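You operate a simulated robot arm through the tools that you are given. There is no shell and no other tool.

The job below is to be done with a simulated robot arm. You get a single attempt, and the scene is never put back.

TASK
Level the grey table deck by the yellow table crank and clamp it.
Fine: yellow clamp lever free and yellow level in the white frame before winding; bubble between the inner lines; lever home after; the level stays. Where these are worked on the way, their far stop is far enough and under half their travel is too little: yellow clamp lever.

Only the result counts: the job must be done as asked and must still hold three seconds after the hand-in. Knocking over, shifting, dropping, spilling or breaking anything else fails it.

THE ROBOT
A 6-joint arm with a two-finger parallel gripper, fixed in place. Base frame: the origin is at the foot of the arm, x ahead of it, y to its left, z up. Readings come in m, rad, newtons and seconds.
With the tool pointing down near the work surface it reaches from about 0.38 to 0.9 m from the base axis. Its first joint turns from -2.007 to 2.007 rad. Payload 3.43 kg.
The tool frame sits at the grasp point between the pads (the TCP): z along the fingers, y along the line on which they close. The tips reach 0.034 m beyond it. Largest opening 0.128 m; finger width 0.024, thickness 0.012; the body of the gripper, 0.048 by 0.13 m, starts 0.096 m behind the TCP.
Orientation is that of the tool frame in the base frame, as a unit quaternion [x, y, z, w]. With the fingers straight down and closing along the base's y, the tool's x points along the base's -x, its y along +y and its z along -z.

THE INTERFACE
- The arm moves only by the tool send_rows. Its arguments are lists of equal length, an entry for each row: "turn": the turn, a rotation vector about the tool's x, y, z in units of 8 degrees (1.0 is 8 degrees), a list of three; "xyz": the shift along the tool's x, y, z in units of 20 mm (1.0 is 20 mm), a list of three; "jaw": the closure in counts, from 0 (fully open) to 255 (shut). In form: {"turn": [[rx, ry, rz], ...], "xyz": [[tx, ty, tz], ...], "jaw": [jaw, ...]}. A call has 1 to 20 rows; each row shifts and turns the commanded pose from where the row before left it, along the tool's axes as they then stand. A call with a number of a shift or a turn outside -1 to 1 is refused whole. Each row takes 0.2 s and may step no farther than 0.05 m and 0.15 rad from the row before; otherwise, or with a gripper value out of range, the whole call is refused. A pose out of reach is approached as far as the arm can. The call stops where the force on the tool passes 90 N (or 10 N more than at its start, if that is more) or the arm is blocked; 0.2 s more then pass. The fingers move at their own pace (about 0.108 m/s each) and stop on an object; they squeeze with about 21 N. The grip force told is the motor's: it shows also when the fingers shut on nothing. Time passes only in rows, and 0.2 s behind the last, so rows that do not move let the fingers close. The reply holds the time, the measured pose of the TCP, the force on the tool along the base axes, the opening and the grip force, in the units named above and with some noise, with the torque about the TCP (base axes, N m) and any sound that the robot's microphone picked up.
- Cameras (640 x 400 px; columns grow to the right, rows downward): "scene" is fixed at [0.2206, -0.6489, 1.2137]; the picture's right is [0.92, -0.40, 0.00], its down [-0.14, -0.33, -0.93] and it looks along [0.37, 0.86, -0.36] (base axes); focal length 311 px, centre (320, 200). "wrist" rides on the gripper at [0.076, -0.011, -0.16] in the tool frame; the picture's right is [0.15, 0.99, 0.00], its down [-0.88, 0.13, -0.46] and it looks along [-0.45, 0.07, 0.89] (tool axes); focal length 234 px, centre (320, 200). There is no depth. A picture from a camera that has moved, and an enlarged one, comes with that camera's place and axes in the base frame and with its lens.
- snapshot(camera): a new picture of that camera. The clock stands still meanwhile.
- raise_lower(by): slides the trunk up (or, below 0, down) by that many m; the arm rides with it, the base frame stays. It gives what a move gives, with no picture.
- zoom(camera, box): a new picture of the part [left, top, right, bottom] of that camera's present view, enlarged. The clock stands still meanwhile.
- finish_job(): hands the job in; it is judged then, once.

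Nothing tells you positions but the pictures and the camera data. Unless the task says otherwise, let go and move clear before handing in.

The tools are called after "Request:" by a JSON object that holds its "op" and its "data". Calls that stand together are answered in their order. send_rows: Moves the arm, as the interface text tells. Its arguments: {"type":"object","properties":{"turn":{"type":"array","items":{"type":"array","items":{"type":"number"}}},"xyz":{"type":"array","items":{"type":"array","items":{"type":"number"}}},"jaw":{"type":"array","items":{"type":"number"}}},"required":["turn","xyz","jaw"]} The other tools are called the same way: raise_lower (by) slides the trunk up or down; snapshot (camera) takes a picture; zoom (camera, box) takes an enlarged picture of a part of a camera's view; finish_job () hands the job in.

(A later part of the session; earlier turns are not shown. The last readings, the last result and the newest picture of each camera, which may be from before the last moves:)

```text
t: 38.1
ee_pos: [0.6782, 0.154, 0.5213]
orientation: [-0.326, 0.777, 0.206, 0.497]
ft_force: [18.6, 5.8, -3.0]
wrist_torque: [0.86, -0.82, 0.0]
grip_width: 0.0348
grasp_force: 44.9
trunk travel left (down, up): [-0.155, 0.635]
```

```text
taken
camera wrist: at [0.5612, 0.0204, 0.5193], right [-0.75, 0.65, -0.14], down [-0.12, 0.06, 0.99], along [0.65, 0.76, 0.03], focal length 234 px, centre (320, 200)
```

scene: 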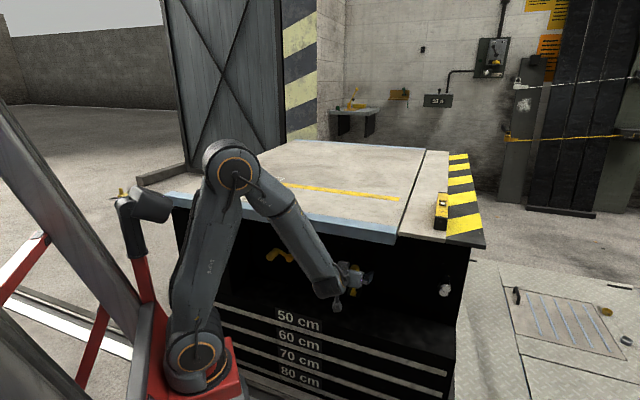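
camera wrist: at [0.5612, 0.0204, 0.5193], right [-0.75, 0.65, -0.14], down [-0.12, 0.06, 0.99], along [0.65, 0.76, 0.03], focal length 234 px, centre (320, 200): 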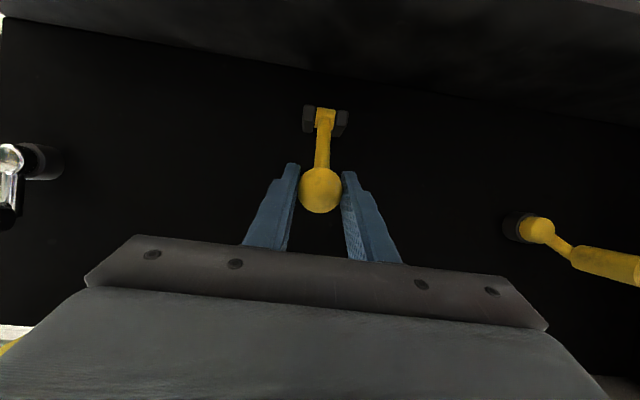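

The lever keeps moving, so it isn't at a stop yet. I continue in smaller steps along the arc.

Request:
{"op": "send_rows", "data": {"turn": [[0, 0, 0], [0, 0, 0]], "xyz": [[0.54, 0, -0.175], [0.552, 0, -0.12]], "jaw": [255, 255]}}

Request:
{"op": "send_rows", "data": {"turn": [[0, 0, 0], [0, 0, 0]], "xyz": [[0.563, 0, -0.06], [0.565, 0, 0]], "jaw": [255, 255]}}

Request:
{"op": "snapshot", "data": {"camera": "wrist"}}

```text
t: 38.7
ee_pos: [0.6663, 0.1448, 0.5041]
orientation: [-0.326, 0.777, 0.207, 0.498]
ft_force: [-5.6, 1.3, 14.1]
wrist_torque: [0.88, -0.7, 0.18]
grip_width: 0.0349
grasp_force: 44.9
trunk travel left (down, up): [-0.155, 0.635]
```

```text
t: 39.3
ee_pos: [0.6609, 0.1336, 0.4831]
orientation: [-0.324, 0.779, 0.205, 0.496]
ft_force: [0.3, -0.7, -1.0]
wrist_torque: [-0.05, 0.02, 0.03]
grip_width: 0.0001
grasp_force: 32.9
trunk travel left (down, up): [-0.155, 0.635]
```

```text
taken
camera wrist: at [0.5435, 0.001, 0.4803], right [-0.74, 0.65, -0.13], down [-0.12, 0.07, 0.99], along [0.66, 0.75, 0.03], focal length 234 px, centre (320, 200)
```

wrist: 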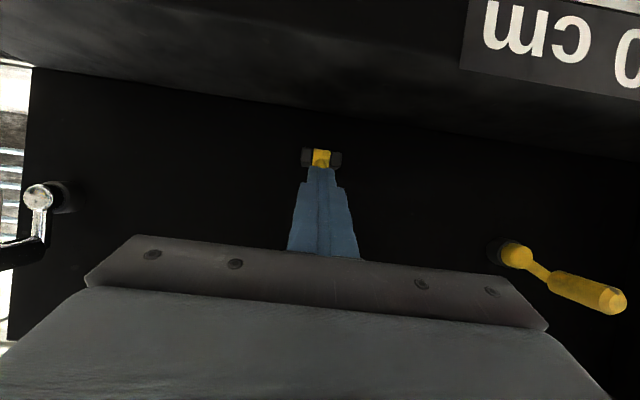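

It slipped again around 60°, though each pull gains ground. I open and look at where the lever is.

Request:
{"op": "send_rows", "data": {"turn": [[0, 0, 0], [0, 0, 0], [0, 0, 0], [0, 0, 0]], "xyz": [[0, 0, 0], [0, 0, 0], [0, 0, 0], [0, 0, 0]], "jaw": [0, 0, 0, 0]}}

Request:
{"op": "snapshot", "data": {"camera": "wrist"}}

Request:
{"op": "zoom", "data": {"camera": "scene", "box": [290, 235, 410, 325]}}

```text
t: 40.3
ee_pos: [0.6611, 0.136, 0.4834]
orientation: [-0.327, 0.777, 0.207, 0.497]
ft_force: [0.0, 0.4, 0.9]
wrist_torque: [-0.03, 0.0, -0.02]
grip_width: 0.128
grasp_force: 0.1
trunk travel left (down, up): [-0.155, 0.635]
```

```text
taken
camera wrist: at [0.5446, 0.0025, 0.4815], right [-0.75, 0.65, -0.14], down [-0.13, 0.06, 0.99], along [0.65, 0.76, 0.03], focal length 234 px, centre (320, 200)
```

wrist: 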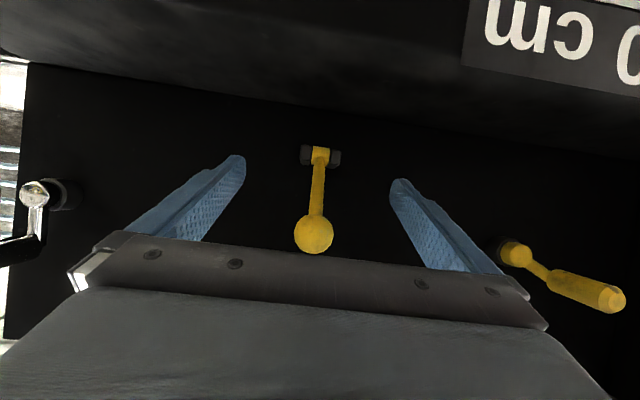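

```text
4.44 times, centred on (350, 280) of scene
camera zoom: at [0.2206, -0.6489, 1.2137], right [0.92, -0.4, 0.0], down [-0.14, -0.33, -0.93], along [0.37, 0.86, -0.36], focal length 1382 px, centre (187, -156)
```

zoom: 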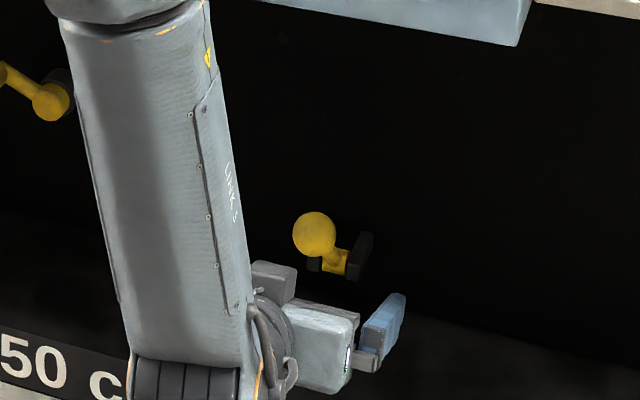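

The lever is at about 43°. Pulling by friction slips, so I'll pass the open fingers up around the ball, close them above it, and push the ball down with the finger undersides.

Request:
{"op": "send_rows", "data": {"turn": [[0, 0, 0], [0, 0, 0], [0, 0, 0], [0, 0, 0], [0, 0, 0], [0, 0, 0], [0, 0, 0], [0, 0, 0], [0, 0, 0]], "xyz": [[-0.886, 0, -0.03], [-0.886, 0, -0.03], [-0.886, 0, -0.03], [-0.886, 0, -0.03], [-0.886, 0, -0.03], [0, 0, 0], [0, 0, 0], [0, 0, 0], [0, 0, 0]], "jaw": [0, 0, 0, 0, 0, 255, 255, 255, 255]}}

Request:
{"op": "snapshot", "data": {"camera": "wrist"}}

Request:
{"op": "zoom", "data": {"camera": "scene", "box": [290, 235, 410, 325]}}

```text
t: 42.3
ee_pos: [0.6864, 0.1613, 0.5663]
orientation: [-0.326, 0.777, 0.206, 0.497]
ft_force: [0.3, 0.4, -0.2]
wrist_torque: [0.02, -0.02, -0.02]
grip_width: 0.0
grasp_force: 21.4
trunk travel left (down, up): [-0.155, 0.635]
```

```text
taken
camera wrist: at [0.5683, 0.0272, 0.5641], right [-0.75, 0.65, -0.14], down [-0.13, 0.06, 0.99], along [0.65, 0.76, 0.03], focal length 234 px, centre (320, 200)
```

wrist: 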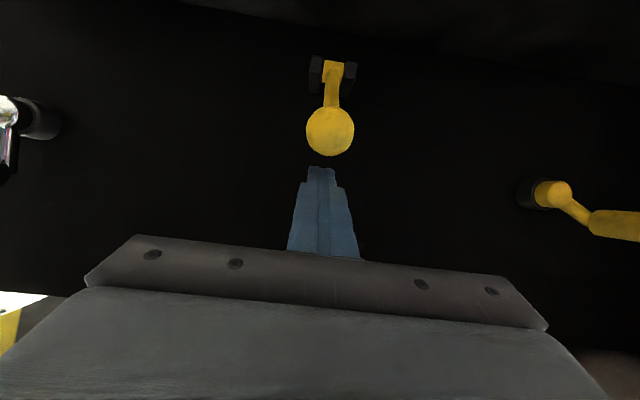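

```text
4.44 times, centred on (350, 280) of scene
camera zoom: at [0.2206, -0.6489, 1.2137], right [0.92, -0.4, 0.0], down [-0.14, -0.33, -0.93], along [0.37, 0.86, -0.36], focal length 1382 px, centre (187, -156)
```

zoom: 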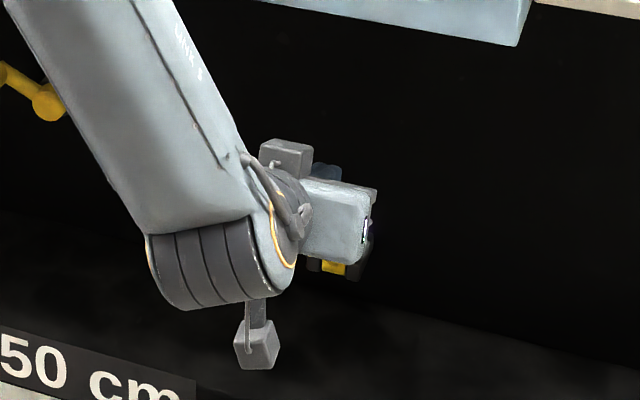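

The closed fingers hover above the ball, about centred. I press down along the arc and check the force.

Request:
{"op": "send_rows", "data": {"turn": [[0, 0, 0], [0, 0, 0], [0, 0, 0]], "xyz": [[0.75, 0.1, 0], [0.907, 0, -0.28], [0.94, 0, -0.12]], "jaw": [255, 255, 255]}}

Request:
{"op": "snapshot", "data": {"camera": "wrist"}}

```text
t: 43.1
ee_pos: [0.6684, 0.1464, 0.534]
orientation: [-0.328, 0.768, 0.207, 0.509]
ft_force: [23.6, 46.4, 73.2]
wrist_torque: [1.07, -1.25, -0.57]
grip_width: 0.0
grasp_force: 20.5
trunk travel left (down, up): [-0.155, 0.635]
```

```text
taken
camera wrist: at [0.5523, 0.0116, 0.5275], right [-0.75, 0.65, -0.15], down [-0.15, 0.05, 0.99], along [0.65, 0.76, 0.06], focal length 234 px, centre (320, 200)
```

wrist: 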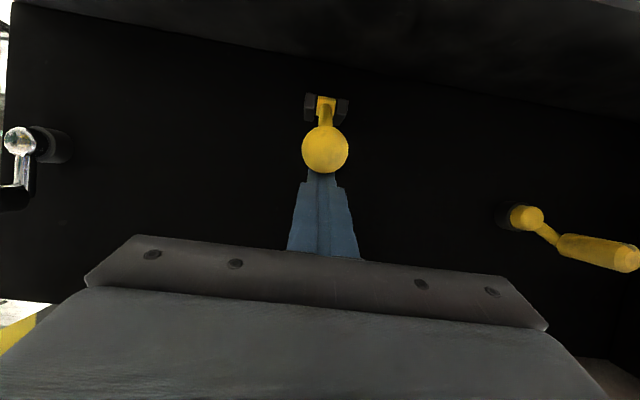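

The push met 90 N, so the lever seems to be against its far stop. I back off and measure where it rests.

Request:
{"op": "send_rows", "data": {"turn": [[0, 0, 0], [0, 0, 0], [0, 0, 0]], "xyz": [[-0.9, 0, 0], [-0.9, 0, 0], [-0.9, 0, 0]], "jaw": [255, 255, 255]}}

Request:
{"op": "snapshot", "data": {"camera": "wrist"}}

```text
t: 43.9
ee_pos: [0.6793, 0.1595, 0.5696]
orientation: [-0.325, 0.778, 0.206, 0.497]
ft_force: [0.2, -0.3, 0.7]
wrist_torque: [0.0, 0.05, 0.02]
grip_width: 0.0
grasp_force: 20.6
trunk travel left (down, up): [-0.155, 0.635]
```

```text
taken
camera wrist: at [0.5635, 0.0255, 0.5681], right [-0.75, 0.65, -0.14], down [-0.12, 0.06, 0.99], along [0.65, 0.76, 0.03], focal length 234 px, centre (320, 200)
```

wrist: 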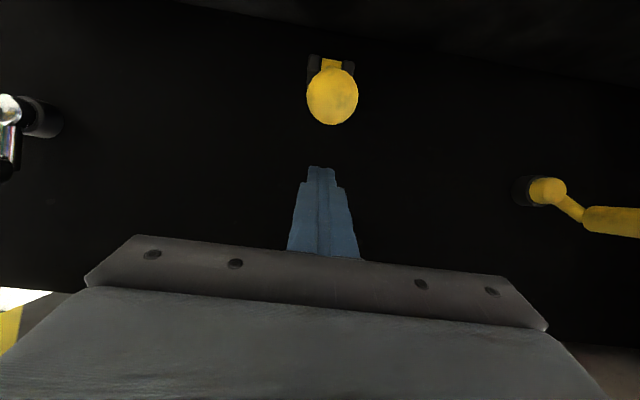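

The lever has advanced to about 56°. I push once more to confirm that this is its stop.

Request:
{"op": "send_rows", "data": {"turn": [[0, 0, 0], [0, 0, 0], [0, 0, 0], [0, 0, 0], [0, 0, 0]], "xyz": [[0.9, 0, -0.1], [0.9, 0, -0.1], [0.6, 0, -0.1], [0.6, 0, -0.1], [0.6, 0, -0.05]], "jaw": [255, 255, 255, 255, 255]}}

Request:
{"op": "snapshot", "data": {"camera": "wrist"}}

```text
t: 44.9
ee_pos: [0.6676, 0.1358, 0.5388]
orientation: [-0.326, 0.765, 0.206, 0.516]
ft_force: [8.4, 11.3, 25.7]
wrist_torque: [0.66, -0.44, 0.18]
grip_width: 0.0002
grasp_force: 20.9
trunk travel left (down, up): [-0.155, 0.635]
stopped in row 4: the force on the tool passed its limit at 103 N (the readings are from after the stop); the commanded pose is now the measured one
```

```text
taken
camera wrist: at [0.552, 0.0025, 0.5292], right [-0.74, 0.65, -0.16], down [-0.17, 0.05, 0.98], along [0.65, 0.76, 0.08], focal length 234 px, centre (320, 200)
```

wrist: 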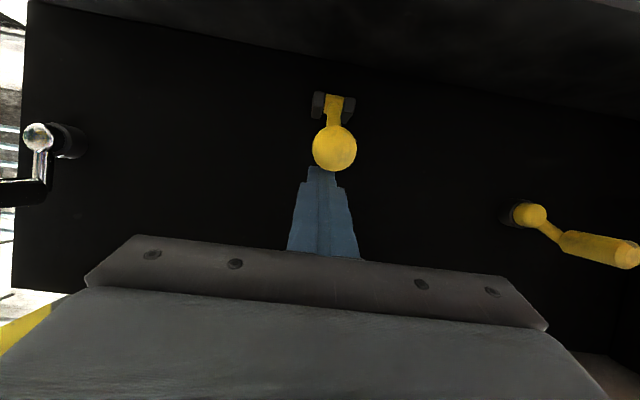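

The lever holds at about 56–57° under 100 N, so it's at its far stop: the clamp is free. I back off and retract out of the recess.

Request:
{"op": "send_rows", "data": {"turn": [[0, 0, 0], [0, 0, 0], [0, 0, 0], [0, 0, 0], [0, 0, 0], [0, 0, 0], [0, 0, 0], [0, 0, 0], [0, 0, 0], [0, 0, 0]], "xyz": [[-0.9, 0, 0], [-0.9, 0, 0], [0, 0, -0.9], [0, 0, -0.9], [0, 0, -0.9], [0, 0, -0.9], [0, 0, -0.9], [0, 0, -0.9], [0, 0, -0.9], [0, 0, 0]], "jaw": [255, 255, 255, 255, 255, 255, 255, 255, 255, 255]}}

Request:
{"op": "snapshot", "data": {"camera": "wrist"}}

Request:
{"op": "snapshot", "data": {"camera": "scene"}}

```text
t: 47.1
ee_pos: [0.6269, 0.0582, 0.6246]
orientation: [-0.327, 0.767, 0.208, 0.511]
ft_force: [0.5, -0.7, -0.2]
wrist_torque: [0.03, -0.01, -0.02]
grip_width: 0.0
grasp_force: 21.5
out of reach, approached as far as the arm can: row 5, 6, 7, 8, 9
trunk travel left (down, up): [-0.155, 0.635]
```

```text
taken
camera wrist: at [0.5112, -0.0761, 0.6169], right [-0.75, 0.65, -0.15], down [-0.16, 0.05, 0.99], along [0.65, 0.76, 0.06], focal length 234 px, centre (320, 200)
```

wrist: 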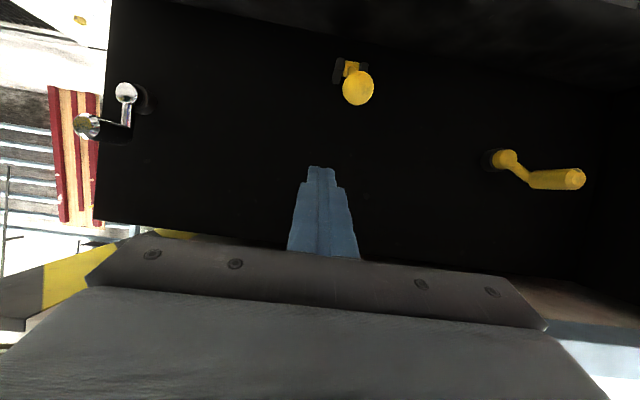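

```text
taken
```

scene: 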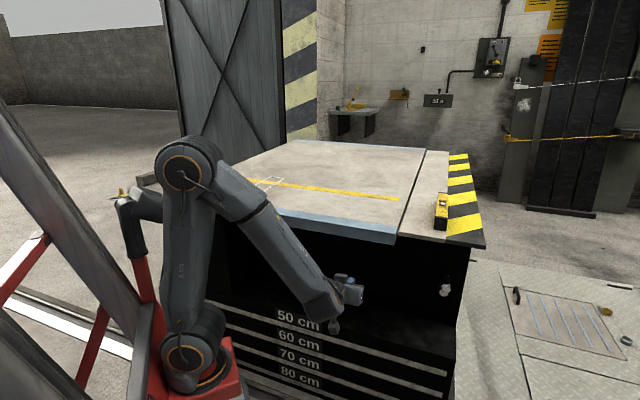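

The hand is out but the tips are still close to the deck edge plane, so I slide right and back to gain clearance before raising the trunk.

Request:
{"op": "send_rows", "data": {"turn": [[0, 0, 0], [0, 0, 0], [0, 0, 0], [0, 0, 0], [0, 0, 0], [0, 0, 0]], "xyz": [[0, -1, 0], [0, -1, -0.3], [0.05, -1, -0.8], [0.05, -0.5, -1], [0.05, 0, -1], [0.03, 0, -0.9]], "jaw": [255, 255, 255, 255, 255, 255]}}

Request:
{"op": "snapshot", "data": {"camera": "scene"}}

```text
t: 48.5
ee_pos: [0.6252, -0.045, 0.6519]
orientation: [-0.327, 0.767, 0.207, 0.512]
ft_force: [0.4, 0.5, -0.8]
wrist_torque: [-0.02, -0.01, 0.04]
grip_width: 0.0
grasp_force: 20.7
trunk travel left (down, up): [-0.155, 0.635]
```

```text
taken
```

scene: 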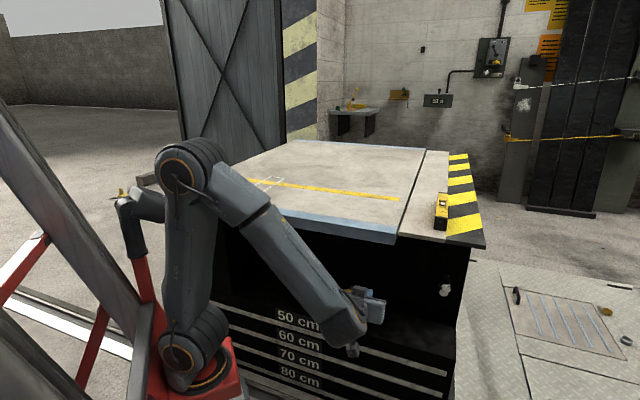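

Clear of the table edge now. I raise the trunk back to about its original height for the level.

Request:
{"op": "raise_lower", "data": {"by": 0.37}}

Request:
{"op": "snapshot", "data": {"camera": "wrist"}}

Request:
{"op": "snapshot", "data": {"camera": "scene"}}

```text
t: 52.1
ee_pos: [0.6243, -0.0453, 1.0217]
orientation: [-0.326, 0.767, 0.208, 0.512]
ft_force: [0.9, -0.2, -0.4]
wrist_torque: [0.01, 0.04, -0.01]
grip_width: 0.0
grasp_force: 20.7
trunk travel left (down, up): [-0.525, 0.265]
```

```text
taken
camera wrist: at [0.5082, -0.1786, 1.0154], right [-0.74, 0.65, -0.15], down [-0.16, 0.05, 0.99], along [0.65, 0.76, 0.07], focal length 234 px, centre (320, 200)
```

wrist: 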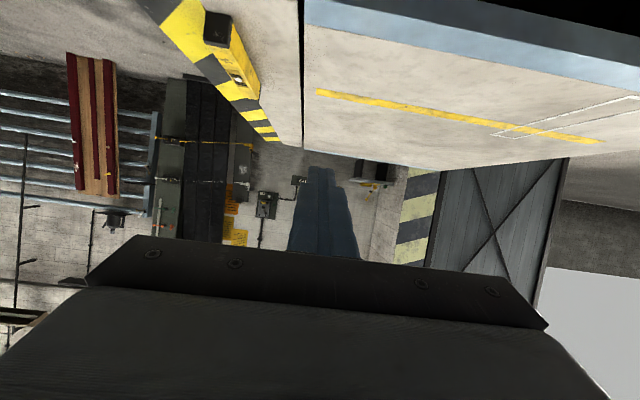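

```text
taken
```

scene: 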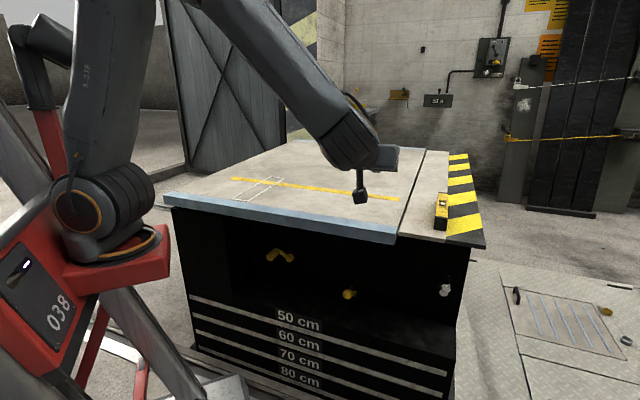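

The lever is seen leaning out toward us and staying. Now I tip the hand back down to about 25° from vertical and open the jaws, ready to go for the level.

Request:
{"op": "send_rows", "data": {"turn": [[0, 1, 0], [0, 1, 0], [0, 1, 0], [0, 1, 0], [0, 1, 0], [0, 0.25, 0]], "xyz": [[0, 0, 0], [0, 0, 0], [0, 0, 0], [0, 0, 0], [0, 0, 0], [0, 0, 0]], "jaw": [255, 255, 0, 0, 0, 0]}}

```text
t: 53.5
ee_pos: [0.6237, -0.045, 1.0233]
orientation: [-0.38, 0.899, 0.076, 0.202]
ft_force: [0.2, 0.2, 0.3]
wrist_torque: [0.03, 0.0, 0.03]
grip_width: 0.1279
grasp_force: 0.2
trunk travel left (down, up): [-0.525, 0.265]
```

I move over above the level, with a slight roll correction.

Request:
{"op": "send_rows", "data": {"turn": [[-0.12, 0, 0], [0, 0, 0], [0, 0, 0], [0, 0, 0], [0, 0, 0], [0, 0, 0], [0, 0, 0], [0, 0, 0], [0, 0, 0], [0, 0, 0], [0, 0, 0], [0, 0, 0], [0, 0, 0]], "xyz": [[-0.973, -0.64, 0.646], [-0.973, -0.64, 0.646], [-0.973, -0.64, 0.646], [-0.973, -0.64, 0.646], [-0.973, -0.64, 0.646], [-0.973, -0.64, 0.646], [-0.973, -0.64, 0.646], [-0.973, -0.64, 0.646], [-0.973, -0.64, 0.646], [-0.973, -0.64, 0.646], [-0.973, -0.64, 0.646], [-0.973, -0.64, 0.646], [-0.973, -0.64, 0.646]], "jaw": [0, 0, 0, 0, 0, 0, 0, 0, 0, 0, 0, 0, 0]}}

Request:
{"op": "snapshot", "data": {"camera": "wrist"}}

Request:
{"op": "snapshot", "data": {"camera": "scene"}}

```text
t: 56.3
ee_pos: [0.9535, 0.0543, 0.9788]
orientation: [-0.382, 0.899, 0.084, 0.199]
ft_force: [0.1, 0.2, 1.1]
wrist_torque: [-0.02, 0.0, -0.05]
grip_width: 0.128
grasp_force: 0.1
trunk travel left (down, up): [-0.525, 0.265]
```

```text
taken
camera wrist: at [0.8667, -0.0512, 1.0909], right [-0.8, 0.59, -0.06], down [0.33, 0.53, 0.78], along [0.5, 0.61, -0.62], focal length 234 px, centre (320, 200)
```

wrist: 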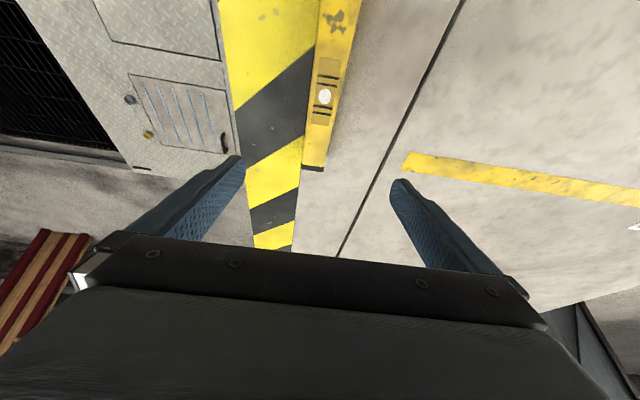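

```text
taken
```

scene: 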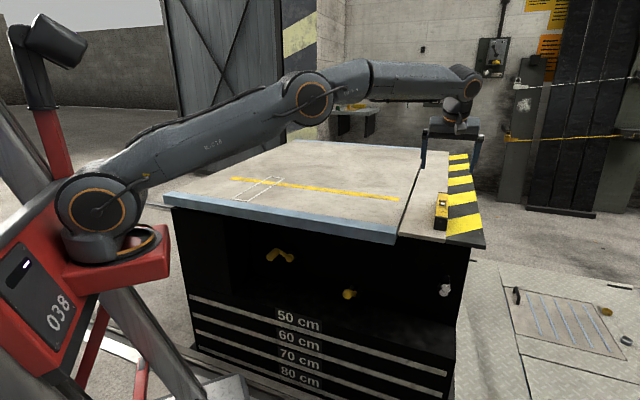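

The hand is above the level with it centred between the fingers. I zoom in to get the level's exact place and alignment.

Request:
{"op": "zoom", "data": {"camera": "wrist", "box": [240, 0, 420, 180]}}

```text
2.22 times, centred on (330, 90) of wrist
camera zoom: at [0.8667, -0.0512, 1.0909], right [-0.8, 0.59, -0.06], down [0.33, 0.53, 0.78], along [0.5, 0.61, -0.62], focal length 520 px, centre (298, 444)
```

zoom: 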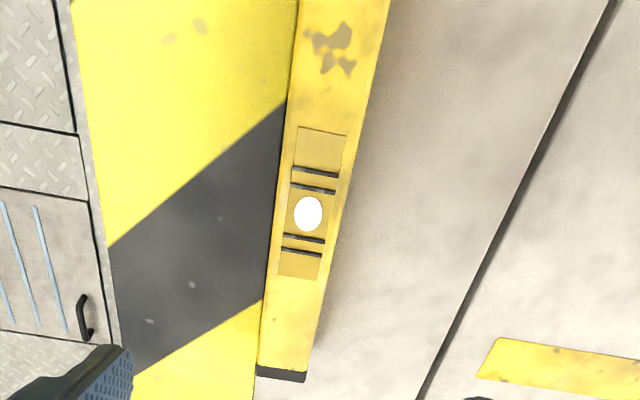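

The level's vial is at (0.952, 0.048), aligned with the hand. I descend straight down around it.

Request:
{"op": "send_rows", "data": {"turn": [[0, 0, 0], [0, 0, 0], [0, 0, 0], [0, 0, 0], [0, 0, 0], [0, 0, 0]], "xyz": [[0.438, -0.027, 0.834], [0.438, -0.027, 0.834], [0.438, -0.027, 0.834], [0.438, -0.027, 0.834], [0.438, -0.027, 0.834], [0.438, -0.027, 0.834]], "jaw": [0, 0, 0, 0, 0, 0]}}

Request:
{"op": "snapshot", "data": {"camera": "wrist"}}

Request:
{"op": "zoom", "data": {"camera": "scene", "box": [380, 110, 540, 250]}}

```text
t: 57.7
ee_pos: [0.9511, 0.0482, 0.8659]
orientation: [-0.381, 0.899, 0.084, 0.2]
ft_force: [0.2, -0.7, 0.1]
wrist_torque: [-0.01, -0.01, -0.03]
grip_width: 0.1283
grasp_force: 0.0
trunk travel left (down, up): [-0.525, 0.265]
```

```text
taken
camera wrist: at [0.8644, -0.0566, 0.9768], right [-0.8, 0.59, -0.06], down [0.33, 0.53, 0.78], along [0.5, 0.61, -0.62], focal length 234 px, centre (320, 200)
```

wrist: 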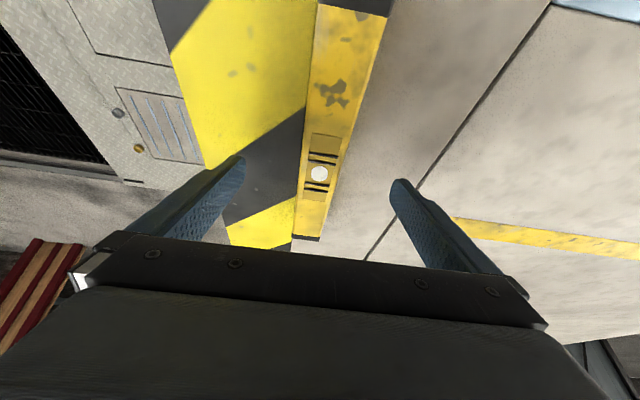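

```text
2.86 times, centred on (460, 180) of scene
camera zoom: at [0.2206, -0.6489, 1.2137], right [0.92, -0.4, 0.0], down [-0.14, -0.33, -0.93], along [0.37, 0.86, -0.36], focal length 889 px, centre (-80, 257)
```

zoom: 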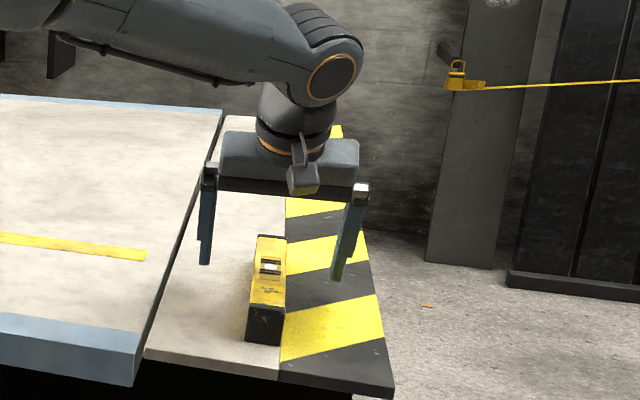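

Position and height agree between views. I lower the last 2 cm and close on the level.

Request:
{"op": "send_rows", "data": {"turn": [[0, 0, 0], [0, 0, 0], [0, 0, 0], [0, 0, 0], [0, 0, 0], [0, 0, 0], [0, 0, 0]], "xyz": [[0.21, 0, 0.45], [0.21, 0, 0.45], [0, 0, 0], [0, 0, 0], [0, 0, 0], [0, 0, 0], [0, 0, 0]], "jaw": [0, 0, 130, 255, 255, 255, 255]}}

Request:
{"op": "snapshot", "data": {"camera": "wrist"}}

```text
t: 59.3
ee_pos: [0.9518, 0.0482, 0.8455]
orientation: [-0.381, 0.899, 0.084, 0.2]
ft_force: [0.1, -0.6, 0.1]
wrist_torque: [0.12, -0.07, -0.08]
grip_width: 0.0335
grasp_force: 21.2
trunk travel left (down, up): [-0.525, 0.265]
```

```text
taken
camera wrist: at [0.8645, -0.0565, 0.9576], right [-0.8, 0.59, -0.06], down [0.33, 0.53, 0.78], along [0.5, 0.61, -0.62], focal length 234 px, centre (320, 200)
```

wrist: 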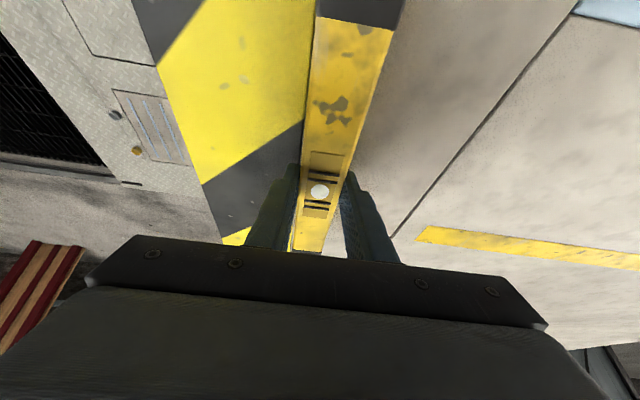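

The level is gripped (33.5 mm wide). I lift it straight up and check the weight and hold.

Request:
{"op": "send_rows", "data": {"turn": [[0, 0, 0], [0, 0, 0], [0, 0, 0], [0, 0, 0], [0, 0, 0], [0, 0, 0]], "xyz": [[-0.2, 0, -0.45], [-0.42, 0, -0.91], [-0.42, 0, -0.91], [-0.42, 0, -0.91], [-0.42, 0, -0.91], [-0.2, 0, -0.45]], "jaw": [255, 255, 255, 255, 255, 255]}}

Request:
{"op": "snapshot", "data": {"camera": "wrist"}}

Request:
{"op": "snapshot", "data": {"camera": "scene"}}

```text
t: 60.7
ee_pos: [0.9504, 0.0478, 0.9446]
orientation: [-0.382, 0.899, 0.084, 0.199]
ft_force: [0.2, 0.5, -1.4]
wrist_torque: [0.0, 0.01, 0.01]
grip_width: 0.0335
grasp_force: 20.6
trunk travel left (down, up): [-0.525, 0.265]
```

```text
taken
camera wrist: at [0.8636, -0.0575, 1.0562], right [-0.8, 0.59, -0.06], down [0.33, 0.53, 0.78], along [0.5, 0.61, -0.62], focal length 234 px, centre (320, 200)
```

wrist: 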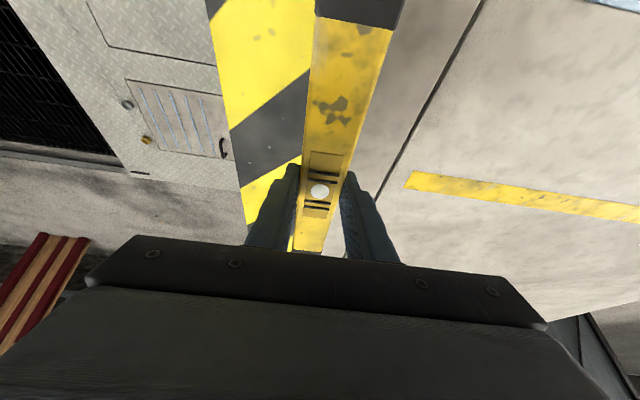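

```text
taken
```

scene: 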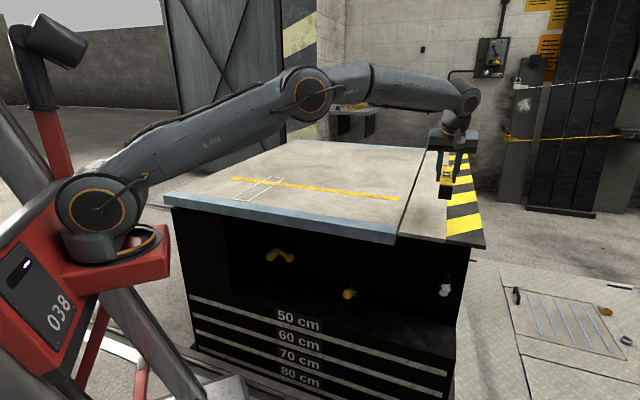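

The level is light and held securely. I carry it across, keeping it about 10 cm above the deck, toward the frame.

Request:
{"op": "send_rows", "data": {"turn": [[0, 0, 0], [0, 0, 0], [0, 0, 0], [0, 0, 0], [0, 0, 0], [0, 0, 0], [0, 0, 0], [0, 0, 0], [0, 0, 0], [0, 0, 0], [0, 0, 0], [0, 0, 0], [0, 0, 0], [0, 0, 0], [0, 0, 0], [0, 0, 0], [0, 0, 0], [0, 0, 0]], "xyz": [[-0.058, 0.5, 0.027], [-0.058, 0.98, 0.027], [-0.058, 0.98, 0.027], [-0.058, 0.98, 0.027], [-0.058, 0.98, 0.027], [-0.058, 0.98, 0.027], [-0.058, 0.98, 0.027], [-0.058, 0.98, 0.027], [-0.058, 0.98, 0.027], [-0.058, 0.98, 0.027], [-0.058, 0.98, 0.027], [-0.058, 0.98, 0.027], [-0.058, 0.98, 0.027], [-0.058, 0.98, 0.027], [-0.058, 0.98, 0.027], [-0.058, 0.98, 0.027], [-0.058, 0.98, 0.027], [-0.058, 0.98, 0.027]], "jaw": [255, 255, 255, 255, 255, 255, 255, 255, 255, 255, 255, 255, 255, 255, 255, 255, 255, 255]}}

Request:
{"op": "send_rows", "data": {"turn": [[0, 0, 0], [0, 0, 0], [0, 0, 0], [0, 0, 0], [0, 0, 0], [0, 0, 0], [0, 0, 0], [0, 0, 0], [0, 0, 0], [0, 0, 0], [0, 0, 0], [0, 0, 0], [0, 0, 0], [0, 0, 0], [0, 0, 0], [0, 0, 0], [0, 0, 0], [0, 0, 0]], "xyz": [[-0.058, 0.98, 0.027], [-0.058, 0.98, 0.027], [-0.058, 0.98, 0.027], [-0.058, 0.98, 0.027], [-0.058, 0.98, 0.027], [-0.058, 0.98, 0.027], [-0.058, 0.98, 0.027], [-0.058, 0.98, 0.027], [-0.058, 0.98, 0.027], [-0.058, 0.98, 0.027], [-0.058, 0.98, 0.027], [-0.058, 0.98, 0.027], [-0.058, 0.98, 0.027], [-0.058, 0.98, 0.027], [-0.058, 0.98, 0.027], [-0.058, 0.98, 0.027], [-0.058, 0.98, 0.027], [-0.058, 0.5, 0.027]], "jaw": [255, 255, 255, 255, 255, 255, 255, 255, 255, 255, 255, 255, 255, 255, 255, 255, 255, 255]}}

Request:
{"op": "snapshot", "data": {"camera": "wrist"}}

Request:
{"op": "snapshot", "data": {"camera": "scene"}}

```text
t: 64.5
ee_pos: [0.72, 0.3029, 0.9449]
orientation: [-0.38, 0.899, 0.085, 0.199]
ft_force: [0.3, -1.0, -1.1]
wrist_torque: [-0.02, 0.02, -0.05]
grip_width: 0.0334
grasp_force: 20.9
trunk travel left (down, up): [-0.525, 0.265]
```

```text
t: 68.3
ee_pos: [0.5345, 0.4136, 0.8594]
orientation: [-0.384, 0.896, 0.101, 0.199]
ft_force: [0.1, 0.7, -1.8]
wrist_torque: [0.02, -0.01, 0.02]
grip_width: 0.0336
grasp_force: 21.6
out of reach, approached as far as the arm can: row 3, 4, 5, 6, 7, 8, 9, 10, 11, 12, 13, 14, 15, 16, 17, 18
trunk travel left (down, up): [-0.525, 0.265]
```

```text
taken
camera wrist: at [0.4512, 0.3041, 0.9696], right [-0.81, 0.58, -0.04], down [0.33, 0.51, 0.8], along [0.48, 0.63, -0.6], focal length 234 px, centre (320, 200)
```

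wrist: 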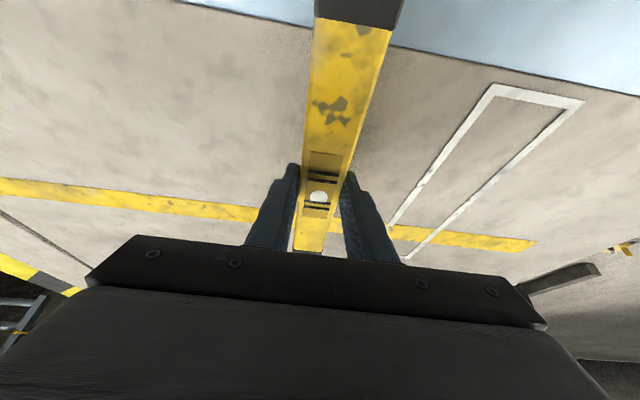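

```text
taken
```

scene: 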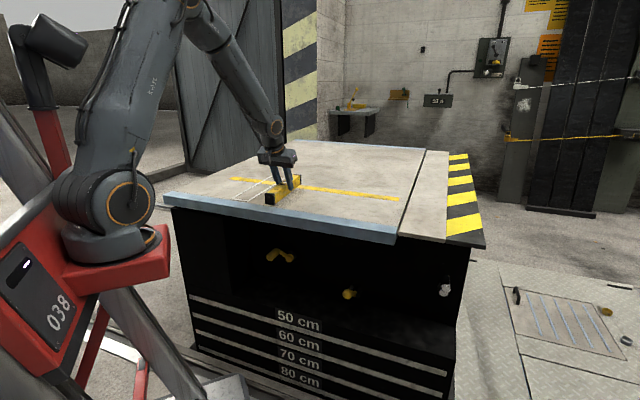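

The arm hit a wrist limit and drifted low (no contact). I lift the level and move back to the right, then lower the trunk to get a better arm posture for placing.

Request:
{"op": "send_rows", "data": {"turn": [[0, 0, 0], [0, 0, 0], [0, 0, 0], [0, 0, 0]], "xyz": [[-0.42, 0, -0.9], [-0.42, -0.3, -0.9], [-0.42, -0.6, -0.9], [-0.42, -0.8, -0.9]], "jaw": [255, 255, 255, 255]}}

```text
t: 69.3
ee_pos: [0.5711, 0.3555, 0.914]
orientation: [-0.382, 0.897, 0.092, 0.2]
ft_force: [-0.1, 0.4, -1.3]
wrist_torque: [0.01, 0.04, -0.01]
grip_width: 0.0339
grasp_force: 20.7
out of reach, approached as far as the arm can: row 1, 2, 3, 4
trunk travel left (down, up): [-0.525, 0.265]
```

Request:
{"op": "send_rows", "data": {"turn": [[0, 0, 0], [0, 0, 0], [0, 0, 0], [0, 0, 0], [0, 0, 0], [0, 0, 0], [0, 0, 0], [0, 0, 0]], "xyz": [[-0.51, -0.816, -0.362], [-0.51, -0.816, -0.362], [-0.51, -0.816, -0.362], [-0.51, -0.816, -0.362], [-0.51, -0.816, -0.362], [-0.51, -0.816, -0.362], [-0.51, -0.816, -0.362], [-0.51, -0.816, -0.362]], "jaw": [255, 255, 255, 255, 255, 255, 255, 255]}}

Request:
{"op": "snapshot", "data": {"camera": "scene"}}

```text
t: 71.1
ee_pos: [0.6987, 0.297, 0.9986]
orientation: [-0.381, 0.898, 0.087, 0.2]
ft_force: [0.0, 0.2, -1.9]
wrist_torque: [0.01, 0.0, -0.01]
grip_width: 0.0337
grasp_force: 21.2
out of reach, approached as far as the arm can: row 1
trunk travel left (down, up): [-0.525, 0.265]
```

```text
taken
```

scene: 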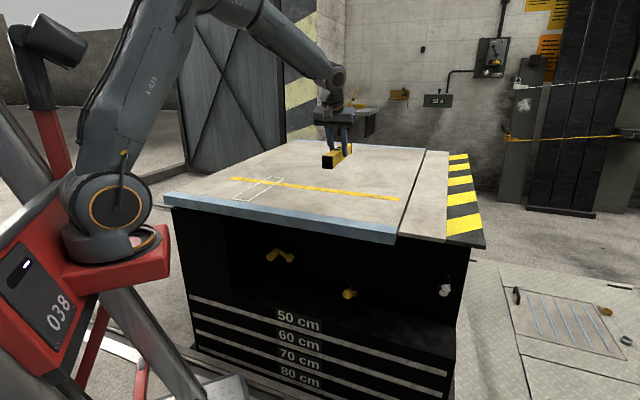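

Good; the level is still held flat. I raise the hand, then lower the trunk by the same amount.

Request:
{"op": "send_rows", "data": {"turn": [[0, 0, 0], [0, 0, 0], [0, 0, 0], [0, 0, 0], [0, 0, 0], [0, 0, 0], [0, 0, 0], [0, 0, 0], [0, 0, 0], [0, 0, 0]], "xyz": [[-0.425, 0, -0.905], [-0.425, 0, -0.905], [-0.425, 0, -0.905], [-0.425, 0, -0.905], [-0.425, 0, -0.905], [-0.425, 0, -0.905], [-0.425, 0, -0.905], [-0.425, 0, -0.905], [-0.425, 0, -0.905], [-0.425, 0, -0.905]], "jaw": [255, 255, 255, 255, 255, 255, 255, 255, 255, 255]}}

Request:
{"op": "raise_lower", "data": {"by": -0.23}}

Request:
{"op": "snapshot", "data": {"camera": "scene"}}

```text
t: 73.3
ee_pos: [0.7026, 0.2356, 1.1618]
orientation: [-0.383, 0.896, 0.098, 0.204]
ft_force: [0.3, -0.2, -2.4]
wrist_torque: [-0.02, 0.0, -0.01]
grip_width: 0.0336
grasp_force: 20.6
out of reach, approached as far as the arm can: row 1, 2, 3, 4, 5, 6, 7, 8, 9, 10
trunk travel left (down, up): [-0.525, 0.265]
```

```text
t: 75.7
ee_pos: [0.7667, 0.2359, 0.9299]
orientation: [-0.383, 0.896, 0.099, 0.202]
ft_force: [0.2, 0.3, -1.7]
wrist_torque: [-0.01, -0.01, 0.02]
grip_width: 0.0336
grasp_force: 20.3
trunk travel left (down, up): [-0.295, 0.495]
```

```text
taken
```

scene: 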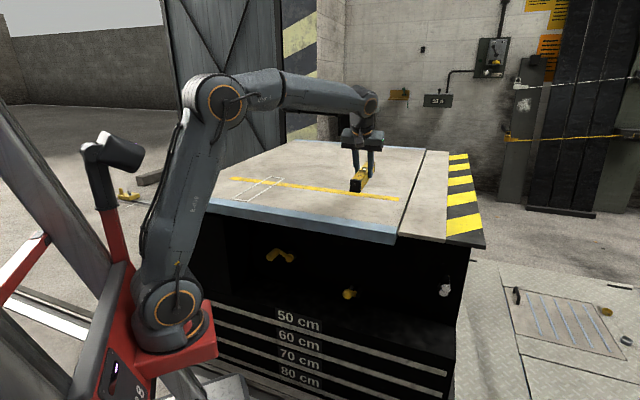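

The trunk is lower now and the arm bends more favourably. I correct the small tilt drift and carry the level toward the frame in stages.

Request:
{"op": "send_rows", "data": {"turn": [[0.182, 0.13, 0], [0, 0, 0], [0, 0, 0], [0, 0, 0], [0, 0, 0], [0, 0, 0], [0, 0, 0], [0, 0, 0], [0, 0, 0]], "xyz": [[0, 0.4, 0], [-0.09, 0.965, 0.041], [-0.09, 0.965, 0.041], [-0.09, 0.965, 0.041], [-0.09, 0.965, 0.041], [-0.09, 0.965, 0.041], [-0.09, 0.965, 0.041], [-0.09, 0.965, 0.041], [-0.09, 0.965, 0.041]], "jaw": [255, 255, 255, 255, 255, 255, 255, 255, 255]}}

```text
t: 77.7
ee_pos: [0.6804, 0.2701, 0.8829]
orientation: [-0.383, 0.895, 0.104, 0.203]
ft_force: [-0.4, -0.1, -0.9]
wrist_torque: [-0.02, -0.01, -0.01]
grip_width: 0.0336
grasp_force: 21.3
out of reach, approached as far as the arm can: row 1, 2, 3, 4, 5, 6, 7, 8, 9
trunk travel left (down, up): [-0.295, 0.495]
```

The wrist is in a flipped configuration that limits leftward travel. I'll set the level down temporarily on the deck to the right, untwist the wrist in free air, and regrip it with the tool straight down. First I move back right and straighten the tilt.

Request:
{"op": "send_rows", "data": {"turn": [[0, 0, 0], [0, 0, 0], [0, 0, 0], [0, 0, 0], [0.24, 0.173, -0.01], [0, 0, 0]], "xyz": [[-0.34, -0.95, -0.56], [-0.34, -0.95, -0.56], [-0.34, -0.95, -0.56], [-0.34, -0.95, -0.56], [0, 0, 0], [0, 0, 0]], "jaw": [255, 255, 255, 255, 255, 255]}}

Request:
{"op": "snapshot", "data": {"camera": "wrist"}}

Request:
{"op": "snapshot", "data": {"camera": "scene"}}

```text
t: 79.1
ee_pos: [0.7437, 0.2014, 0.9238]
orientation: [-0.382, 0.898, 0.088, 0.201]
ft_force: [0.2, 0.1, -2.5]
wrist_torque: [-0.02, 0.01, -0.01]
grip_width: 0.0339
grasp_force: 21.6
out of reach, approached as far as the arm can: row 1, 2, 3, 5
trunk travel left (down, up): [-0.295, 0.495]
```

```text
taken
camera wrist: at [0.6565, 0.0938, 1.0359], right [-0.81, 0.59, -0.06], down [0.32, 0.52, 0.79], along [0.5, 0.62, -0.61], focal length 234 px, centre (320, 200)
```

wrist: 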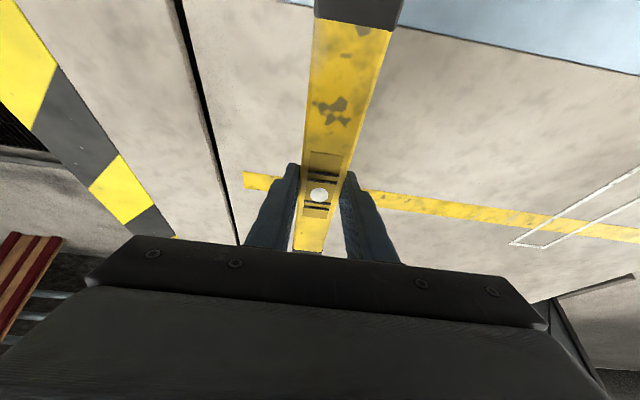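

```text
taken
```

scene: 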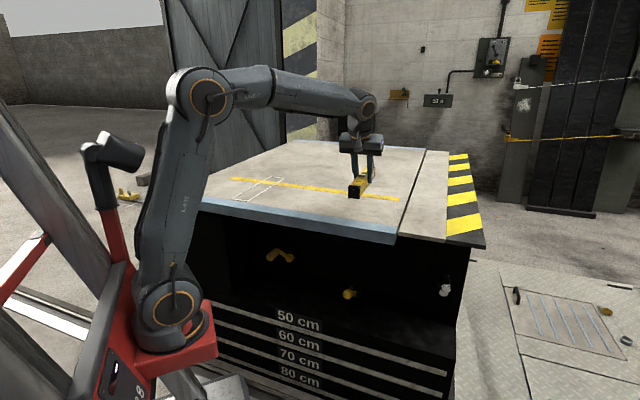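

Request:
{"op": "send_rows", "data": {"turn": [[0, 0, 0], [0, 0, 0], [0, 0, 0], [0, 0, 0], [0, 0, 0], [0, 0, 0], [0, 0, 0]], "xyz": [[-0.68, 0, 0.315], [-0.68, 0, 0.315], [-0.68, 0, 0.315], [0.3675, 0, 0.78], [0.3675, 0, 0.78], [0.3675, 0, 0.78], [0.3675, 0, 0.78]], "jaw": [255, 255, 255, 255, 255, 255, 255]}}

Request:
{"op": "snapshot", "data": {"camera": "wrist"}}

Request:
{"op": "zoom", "data": {"camera": "scene", "box": [300, 120, 460, 220]}}

```text
t: 80.7
ee_pos: [0.7757, 0.2321, 0.8549]
orientation: [-0.382, 0.897, 0.089, 0.202]
ft_force: [0.6, -0.4, -1.2]
wrist_torque: [-0.01, 0.01, 0.03]
grip_width: 0.0334
grasp_force: 21.6
out of reach, approached as far as the arm can: row 3
trunk travel left (down, up): [-0.295, 0.495]
```

```text
taken
camera wrist: at [0.6885, 0.1255, 0.9665], right [-0.81, 0.59, -0.06], down [0.32, 0.52, 0.79], along [0.5, 0.62, -0.61], focal length 234 px, centre (320, 200)
```

wrist: 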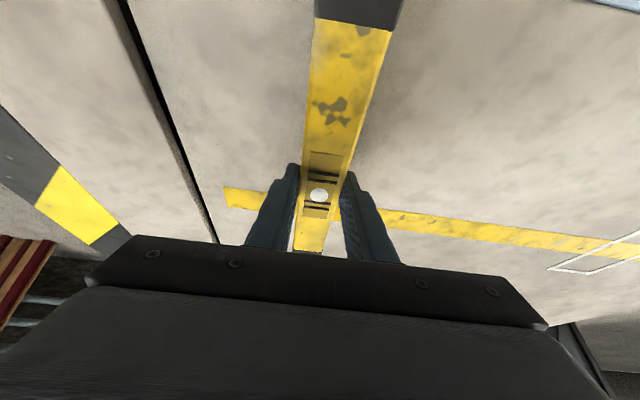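

```text
4.00 times, centred on (380, 170) of scene
camera zoom: at [0.2206, -0.6489, 1.2137], right [0.92, -0.4, 0.0], down [-0.14, -0.33, -0.93], along [0.37, 0.86, -0.36], focal length 1244 px, centre (80, 320)
```

zoom: 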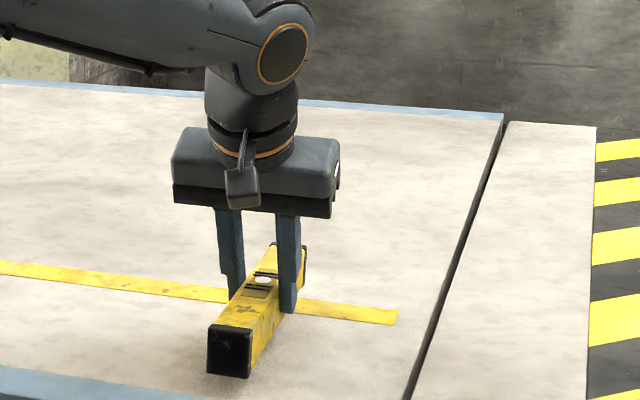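

The level hovers about 1 cm above the deck. I lower it in fine steps until I feel contact.

Request:
{"op": "send_rows", "data": {"turn": [[0, 0, 0], [0, 0, 0], [0, 0, 0]], "xyz": [[0.064, 0, 0.136], [0.064, 0, 0.136], [0.043, 0, 0.09]], "jaw": [255, 255, 255]}}

Request:
{"op": "send_rows", "data": {"turn": [[0, 0, 0], [0, 0, 0]], "xyz": [[0.032, 0, 0.068], [0.032, 0, 0.068]], "jaw": [255, 255]}}

```text
t: 81.5
ee_pos: [0.7737, 0.2322, 0.8463]
orientation: [-0.382, 0.898, 0.089, 0.202]
ft_force: [-0.4, 0.7, -2.1]
wrist_torque: [0.01, -0.03, 0.0]
grip_width: 0.0335
grasp_force: 21.0
trunk travel left (down, up): [-0.295, 0.495]
```

```text
t: 82.1
ee_pos: [0.7743, 0.2328, 0.8434]
orientation: [-0.381, 0.898, 0.088, 0.201]
ft_force: [-0.3, 0.6, -0.3]
wrist_torque: [-0.01, 0.0, 0.0]
grip_width: 0.0338
grasp_force: 20.8
trunk travel left (down, up): [-0.295, 0.495]
```

Request:
{"op": "send_rows", "data": {"turn": [[0, 0, 0], [0, 0, 0]], "xyz": [[0.021, 0, 0.045], [0.021, 0, 0.045]], "jaw": [255, 255]}}

Request:
{"op": "zoom", "data": {"camera": "scene", "box": [320, 160, 400, 220]}}

```text
t: 82.7
ee_pos: [0.7745, 0.2338, 0.8422]
orientation: [-0.382, 0.898, 0.089, 0.201]
ft_force: [-1.2, -0.2, -1.6]
wrist_torque: [0.02, -0.02, -0.02]
grip_width: 0.0337
grasp_force: 21.2
trunk travel left (down, up): [-0.295, 0.495]
```

```text
6.67 times, centred on (360, 190) of scene
camera zoom: at [0.2206, -0.6489, 1.2137], right [0.92, -0.4, 0.0], down [-0.14, -0.33, -0.93], along [0.37, 0.86, -0.36], focal length 2074 px, centre (53, 267)
```

zoom: 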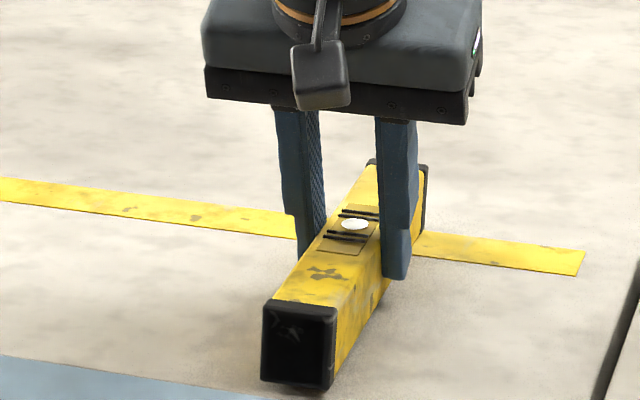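

Request:
{"op": "send_rows", "data": {"turn": [[0, 0, 0], [0, 0, 0]], "xyz": [[0.032, 0, 0.068], [0.032, 0, 0.068]], "jaw": [255, 255]}}

Request:
{"op": "send_rows", "data": {"turn": [[0, 0, 0], [0, 0, 0]], "xyz": [[0.021, 0, 0.045], [0.021, 0, 0.045]], "jaw": [255, 255]}}

```text
t: 83.3
ee_pos: [0.7746, 0.2331, 0.8387]
orientation: [-0.382, 0.898, 0.09, 0.202]
ft_force: [0.0, -0.8, -2.5]
wrist_torque: [-0.02, 0.01, 0.02]
grip_width: 0.0335
grasp_force: 20.8
trunk travel left (down, up): [-0.295, 0.495]
```

```text
t: 83.9
ee_pos: [0.7746, 0.2325, 0.8394]
orientation: [-0.381, 0.897, 0.088, 0.203]
ft_force: [0.4, -0.5, 3.7]
wrist_torque: [0.39, -0.54, 0.01]
grip_width: 0.0335
grasp_force: 21.2
trunk travel left (down, up): [-0.295, 0.495]
```

Contact felt at TCP z ≈ 0.839. I open the jaws and back away along the fingers.

Request:
{"op": "send_rows", "data": {"turn": [[0, 0, 0], [0, 0, 0], [0, 0, 0], [0, 0, 0], [0, 0, 0], [0, 0, 0], [0, 0, 0], [0, 0, 0]], "xyz": [[0, 0, 0], [0, 0, 0], [0, 0, 0], [-0.21, 0, -0.45], [-0.42, 0, -0.9], [-0.42, 0, -0.9], [-0.42, 0, -0.9], [-0.42, 0, -0.9]], "jaw": [150, 60, 0, 0, 0, 0, 0, 0]}}

Request:
{"op": "snapshot", "data": {"camera": "wrist"}}

Request:
{"op": "zoom", "data": {"camera": "scene", "box": [280, 100, 440, 220]}}

```text
t: 85.7
ee_pos: [0.7736, 0.2271, 0.9266]
orientation: [-0.383, 0.896, 0.096, 0.203]
ft_force: [-0.5, 0.0, -0.5]
wrist_torque: [-0.03, 0.0, -0.04]
grip_width: 0.1279
grasp_force: 0.2
out of reach, approached as far as the arm can: row 8
trunk travel left (down, up): [-0.295, 0.495]
```

```text
taken
camera wrist: at [0.6879, 0.1187, 1.0357], right [-0.81, 0.59, -0.05], down [0.32, 0.51, 0.8], along [0.49, 0.63, -0.6], focal length 234 px, centre (320, 200)
```

wrist: 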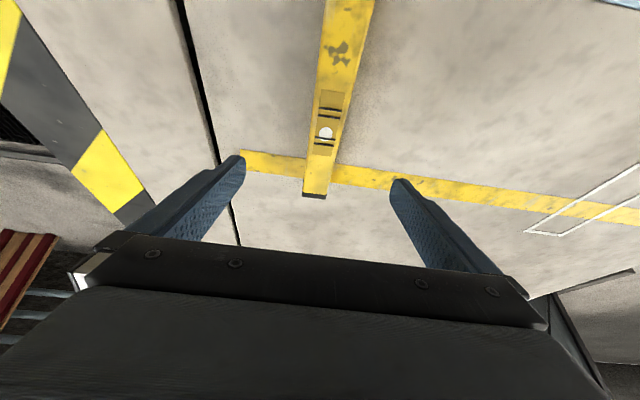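

```text
3.33 times, centred on (360, 160) of scene
camera zoom: at [0.2206, -0.6489, 1.2137], right [0.92, -0.4, 0.0], down [-0.14, -0.33, -0.93], along [0.37, 0.86, -0.36], focal length 1037 px, centre (187, 333)
```

zoom: 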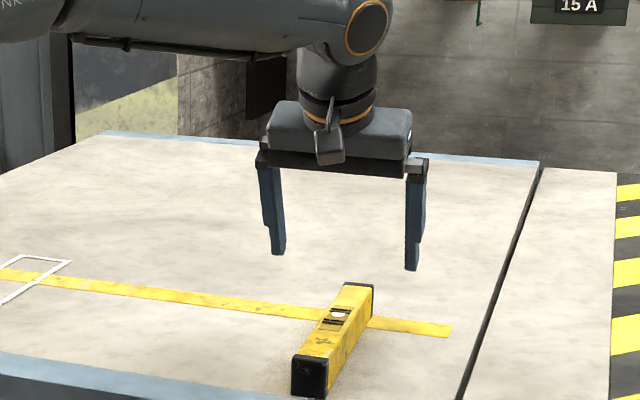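

The level stands safely on the deck. Now I untwist the wrist in free air: raise the trunk, then pitch the hand up, swing left, and pitch down again in the arm's own plane.

Request:
{"op": "raise_lower", "data": {"by": 0.43}}

Request:
{"op": "snapshot", "data": {"camera": "scene"}}

```text
refused: 0.43 is not a number from -0.4 to 0.4
```

```text
taken
```

scene: 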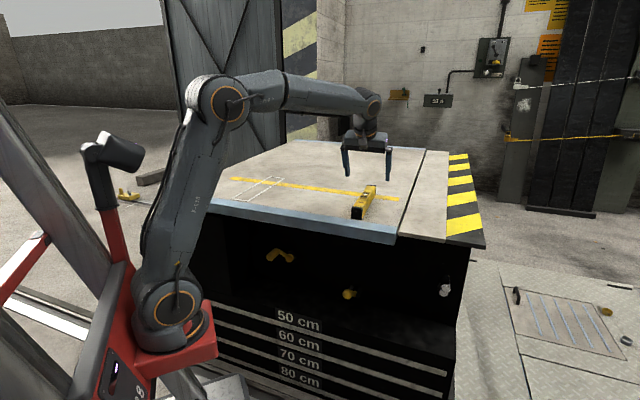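

Request:
{"op": "raise_lower", "data": {"by": 0.4}}

Request:
{"op": "snapshot", "data": {"camera": "scene"}}

```text
t: 89.5
ee_pos: [0.6623, 0.2275, 1.3261]
orientation: [-0.382, 0.896, 0.095, 0.204]
ft_force: [0.1, -0.3, -0.2]
wrist_torque: [-0.02, 0.0, 0.01]
grip_width: 0.1281
grasp_force: 0.1
trunk travel left (down, up): [-0.695, 0.095]
```

```text
taken
```

scene: 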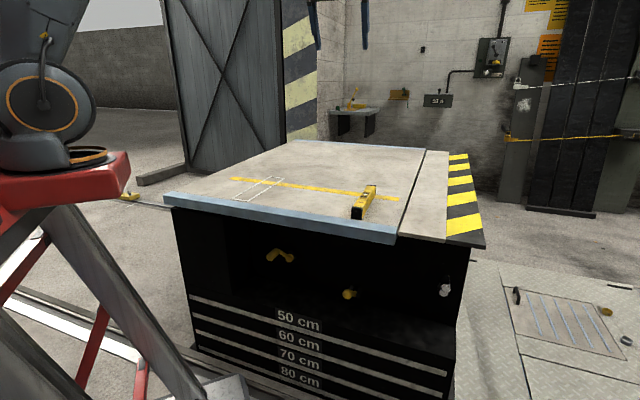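

The mast is slightly inclined, which explains the sideways shifts. Now I pitch the hand up while it's in free air.

Request:
{"op": "send_rows", "data": {"turn": [[0, -1, 0], [0, -1, 0], [0, -1, 0], [0, -1, 0], [0, -1, 0], [0, -1, 0]], "xyz": [[0, 0, 0], [0, 0, 0], [0, 0, 0], [0, 0, 0], [0, 0, 0], [0, 0, 0]], "jaw": [0, 0, 0, 0, 0, 0]}}

Request:
{"op": "snapshot", "data": {"camera": "scene"}}

```text
t: 90.9
ee_pos: [0.6629, 0.227, 1.3253]
orientation: [-0.31, 0.736, 0.242, 0.552]
ft_force: [-0.3, -0.4, 0.6]
wrist_torque: [0.01, 0.01, -0.02]
grip_width: 0.128
grasp_force: 0.0
trunk travel left (down, up): [-0.695, 0.095]
```

```text
taken
```

scene: 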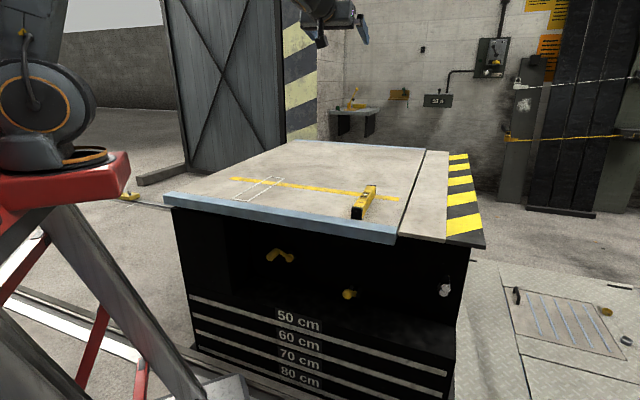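

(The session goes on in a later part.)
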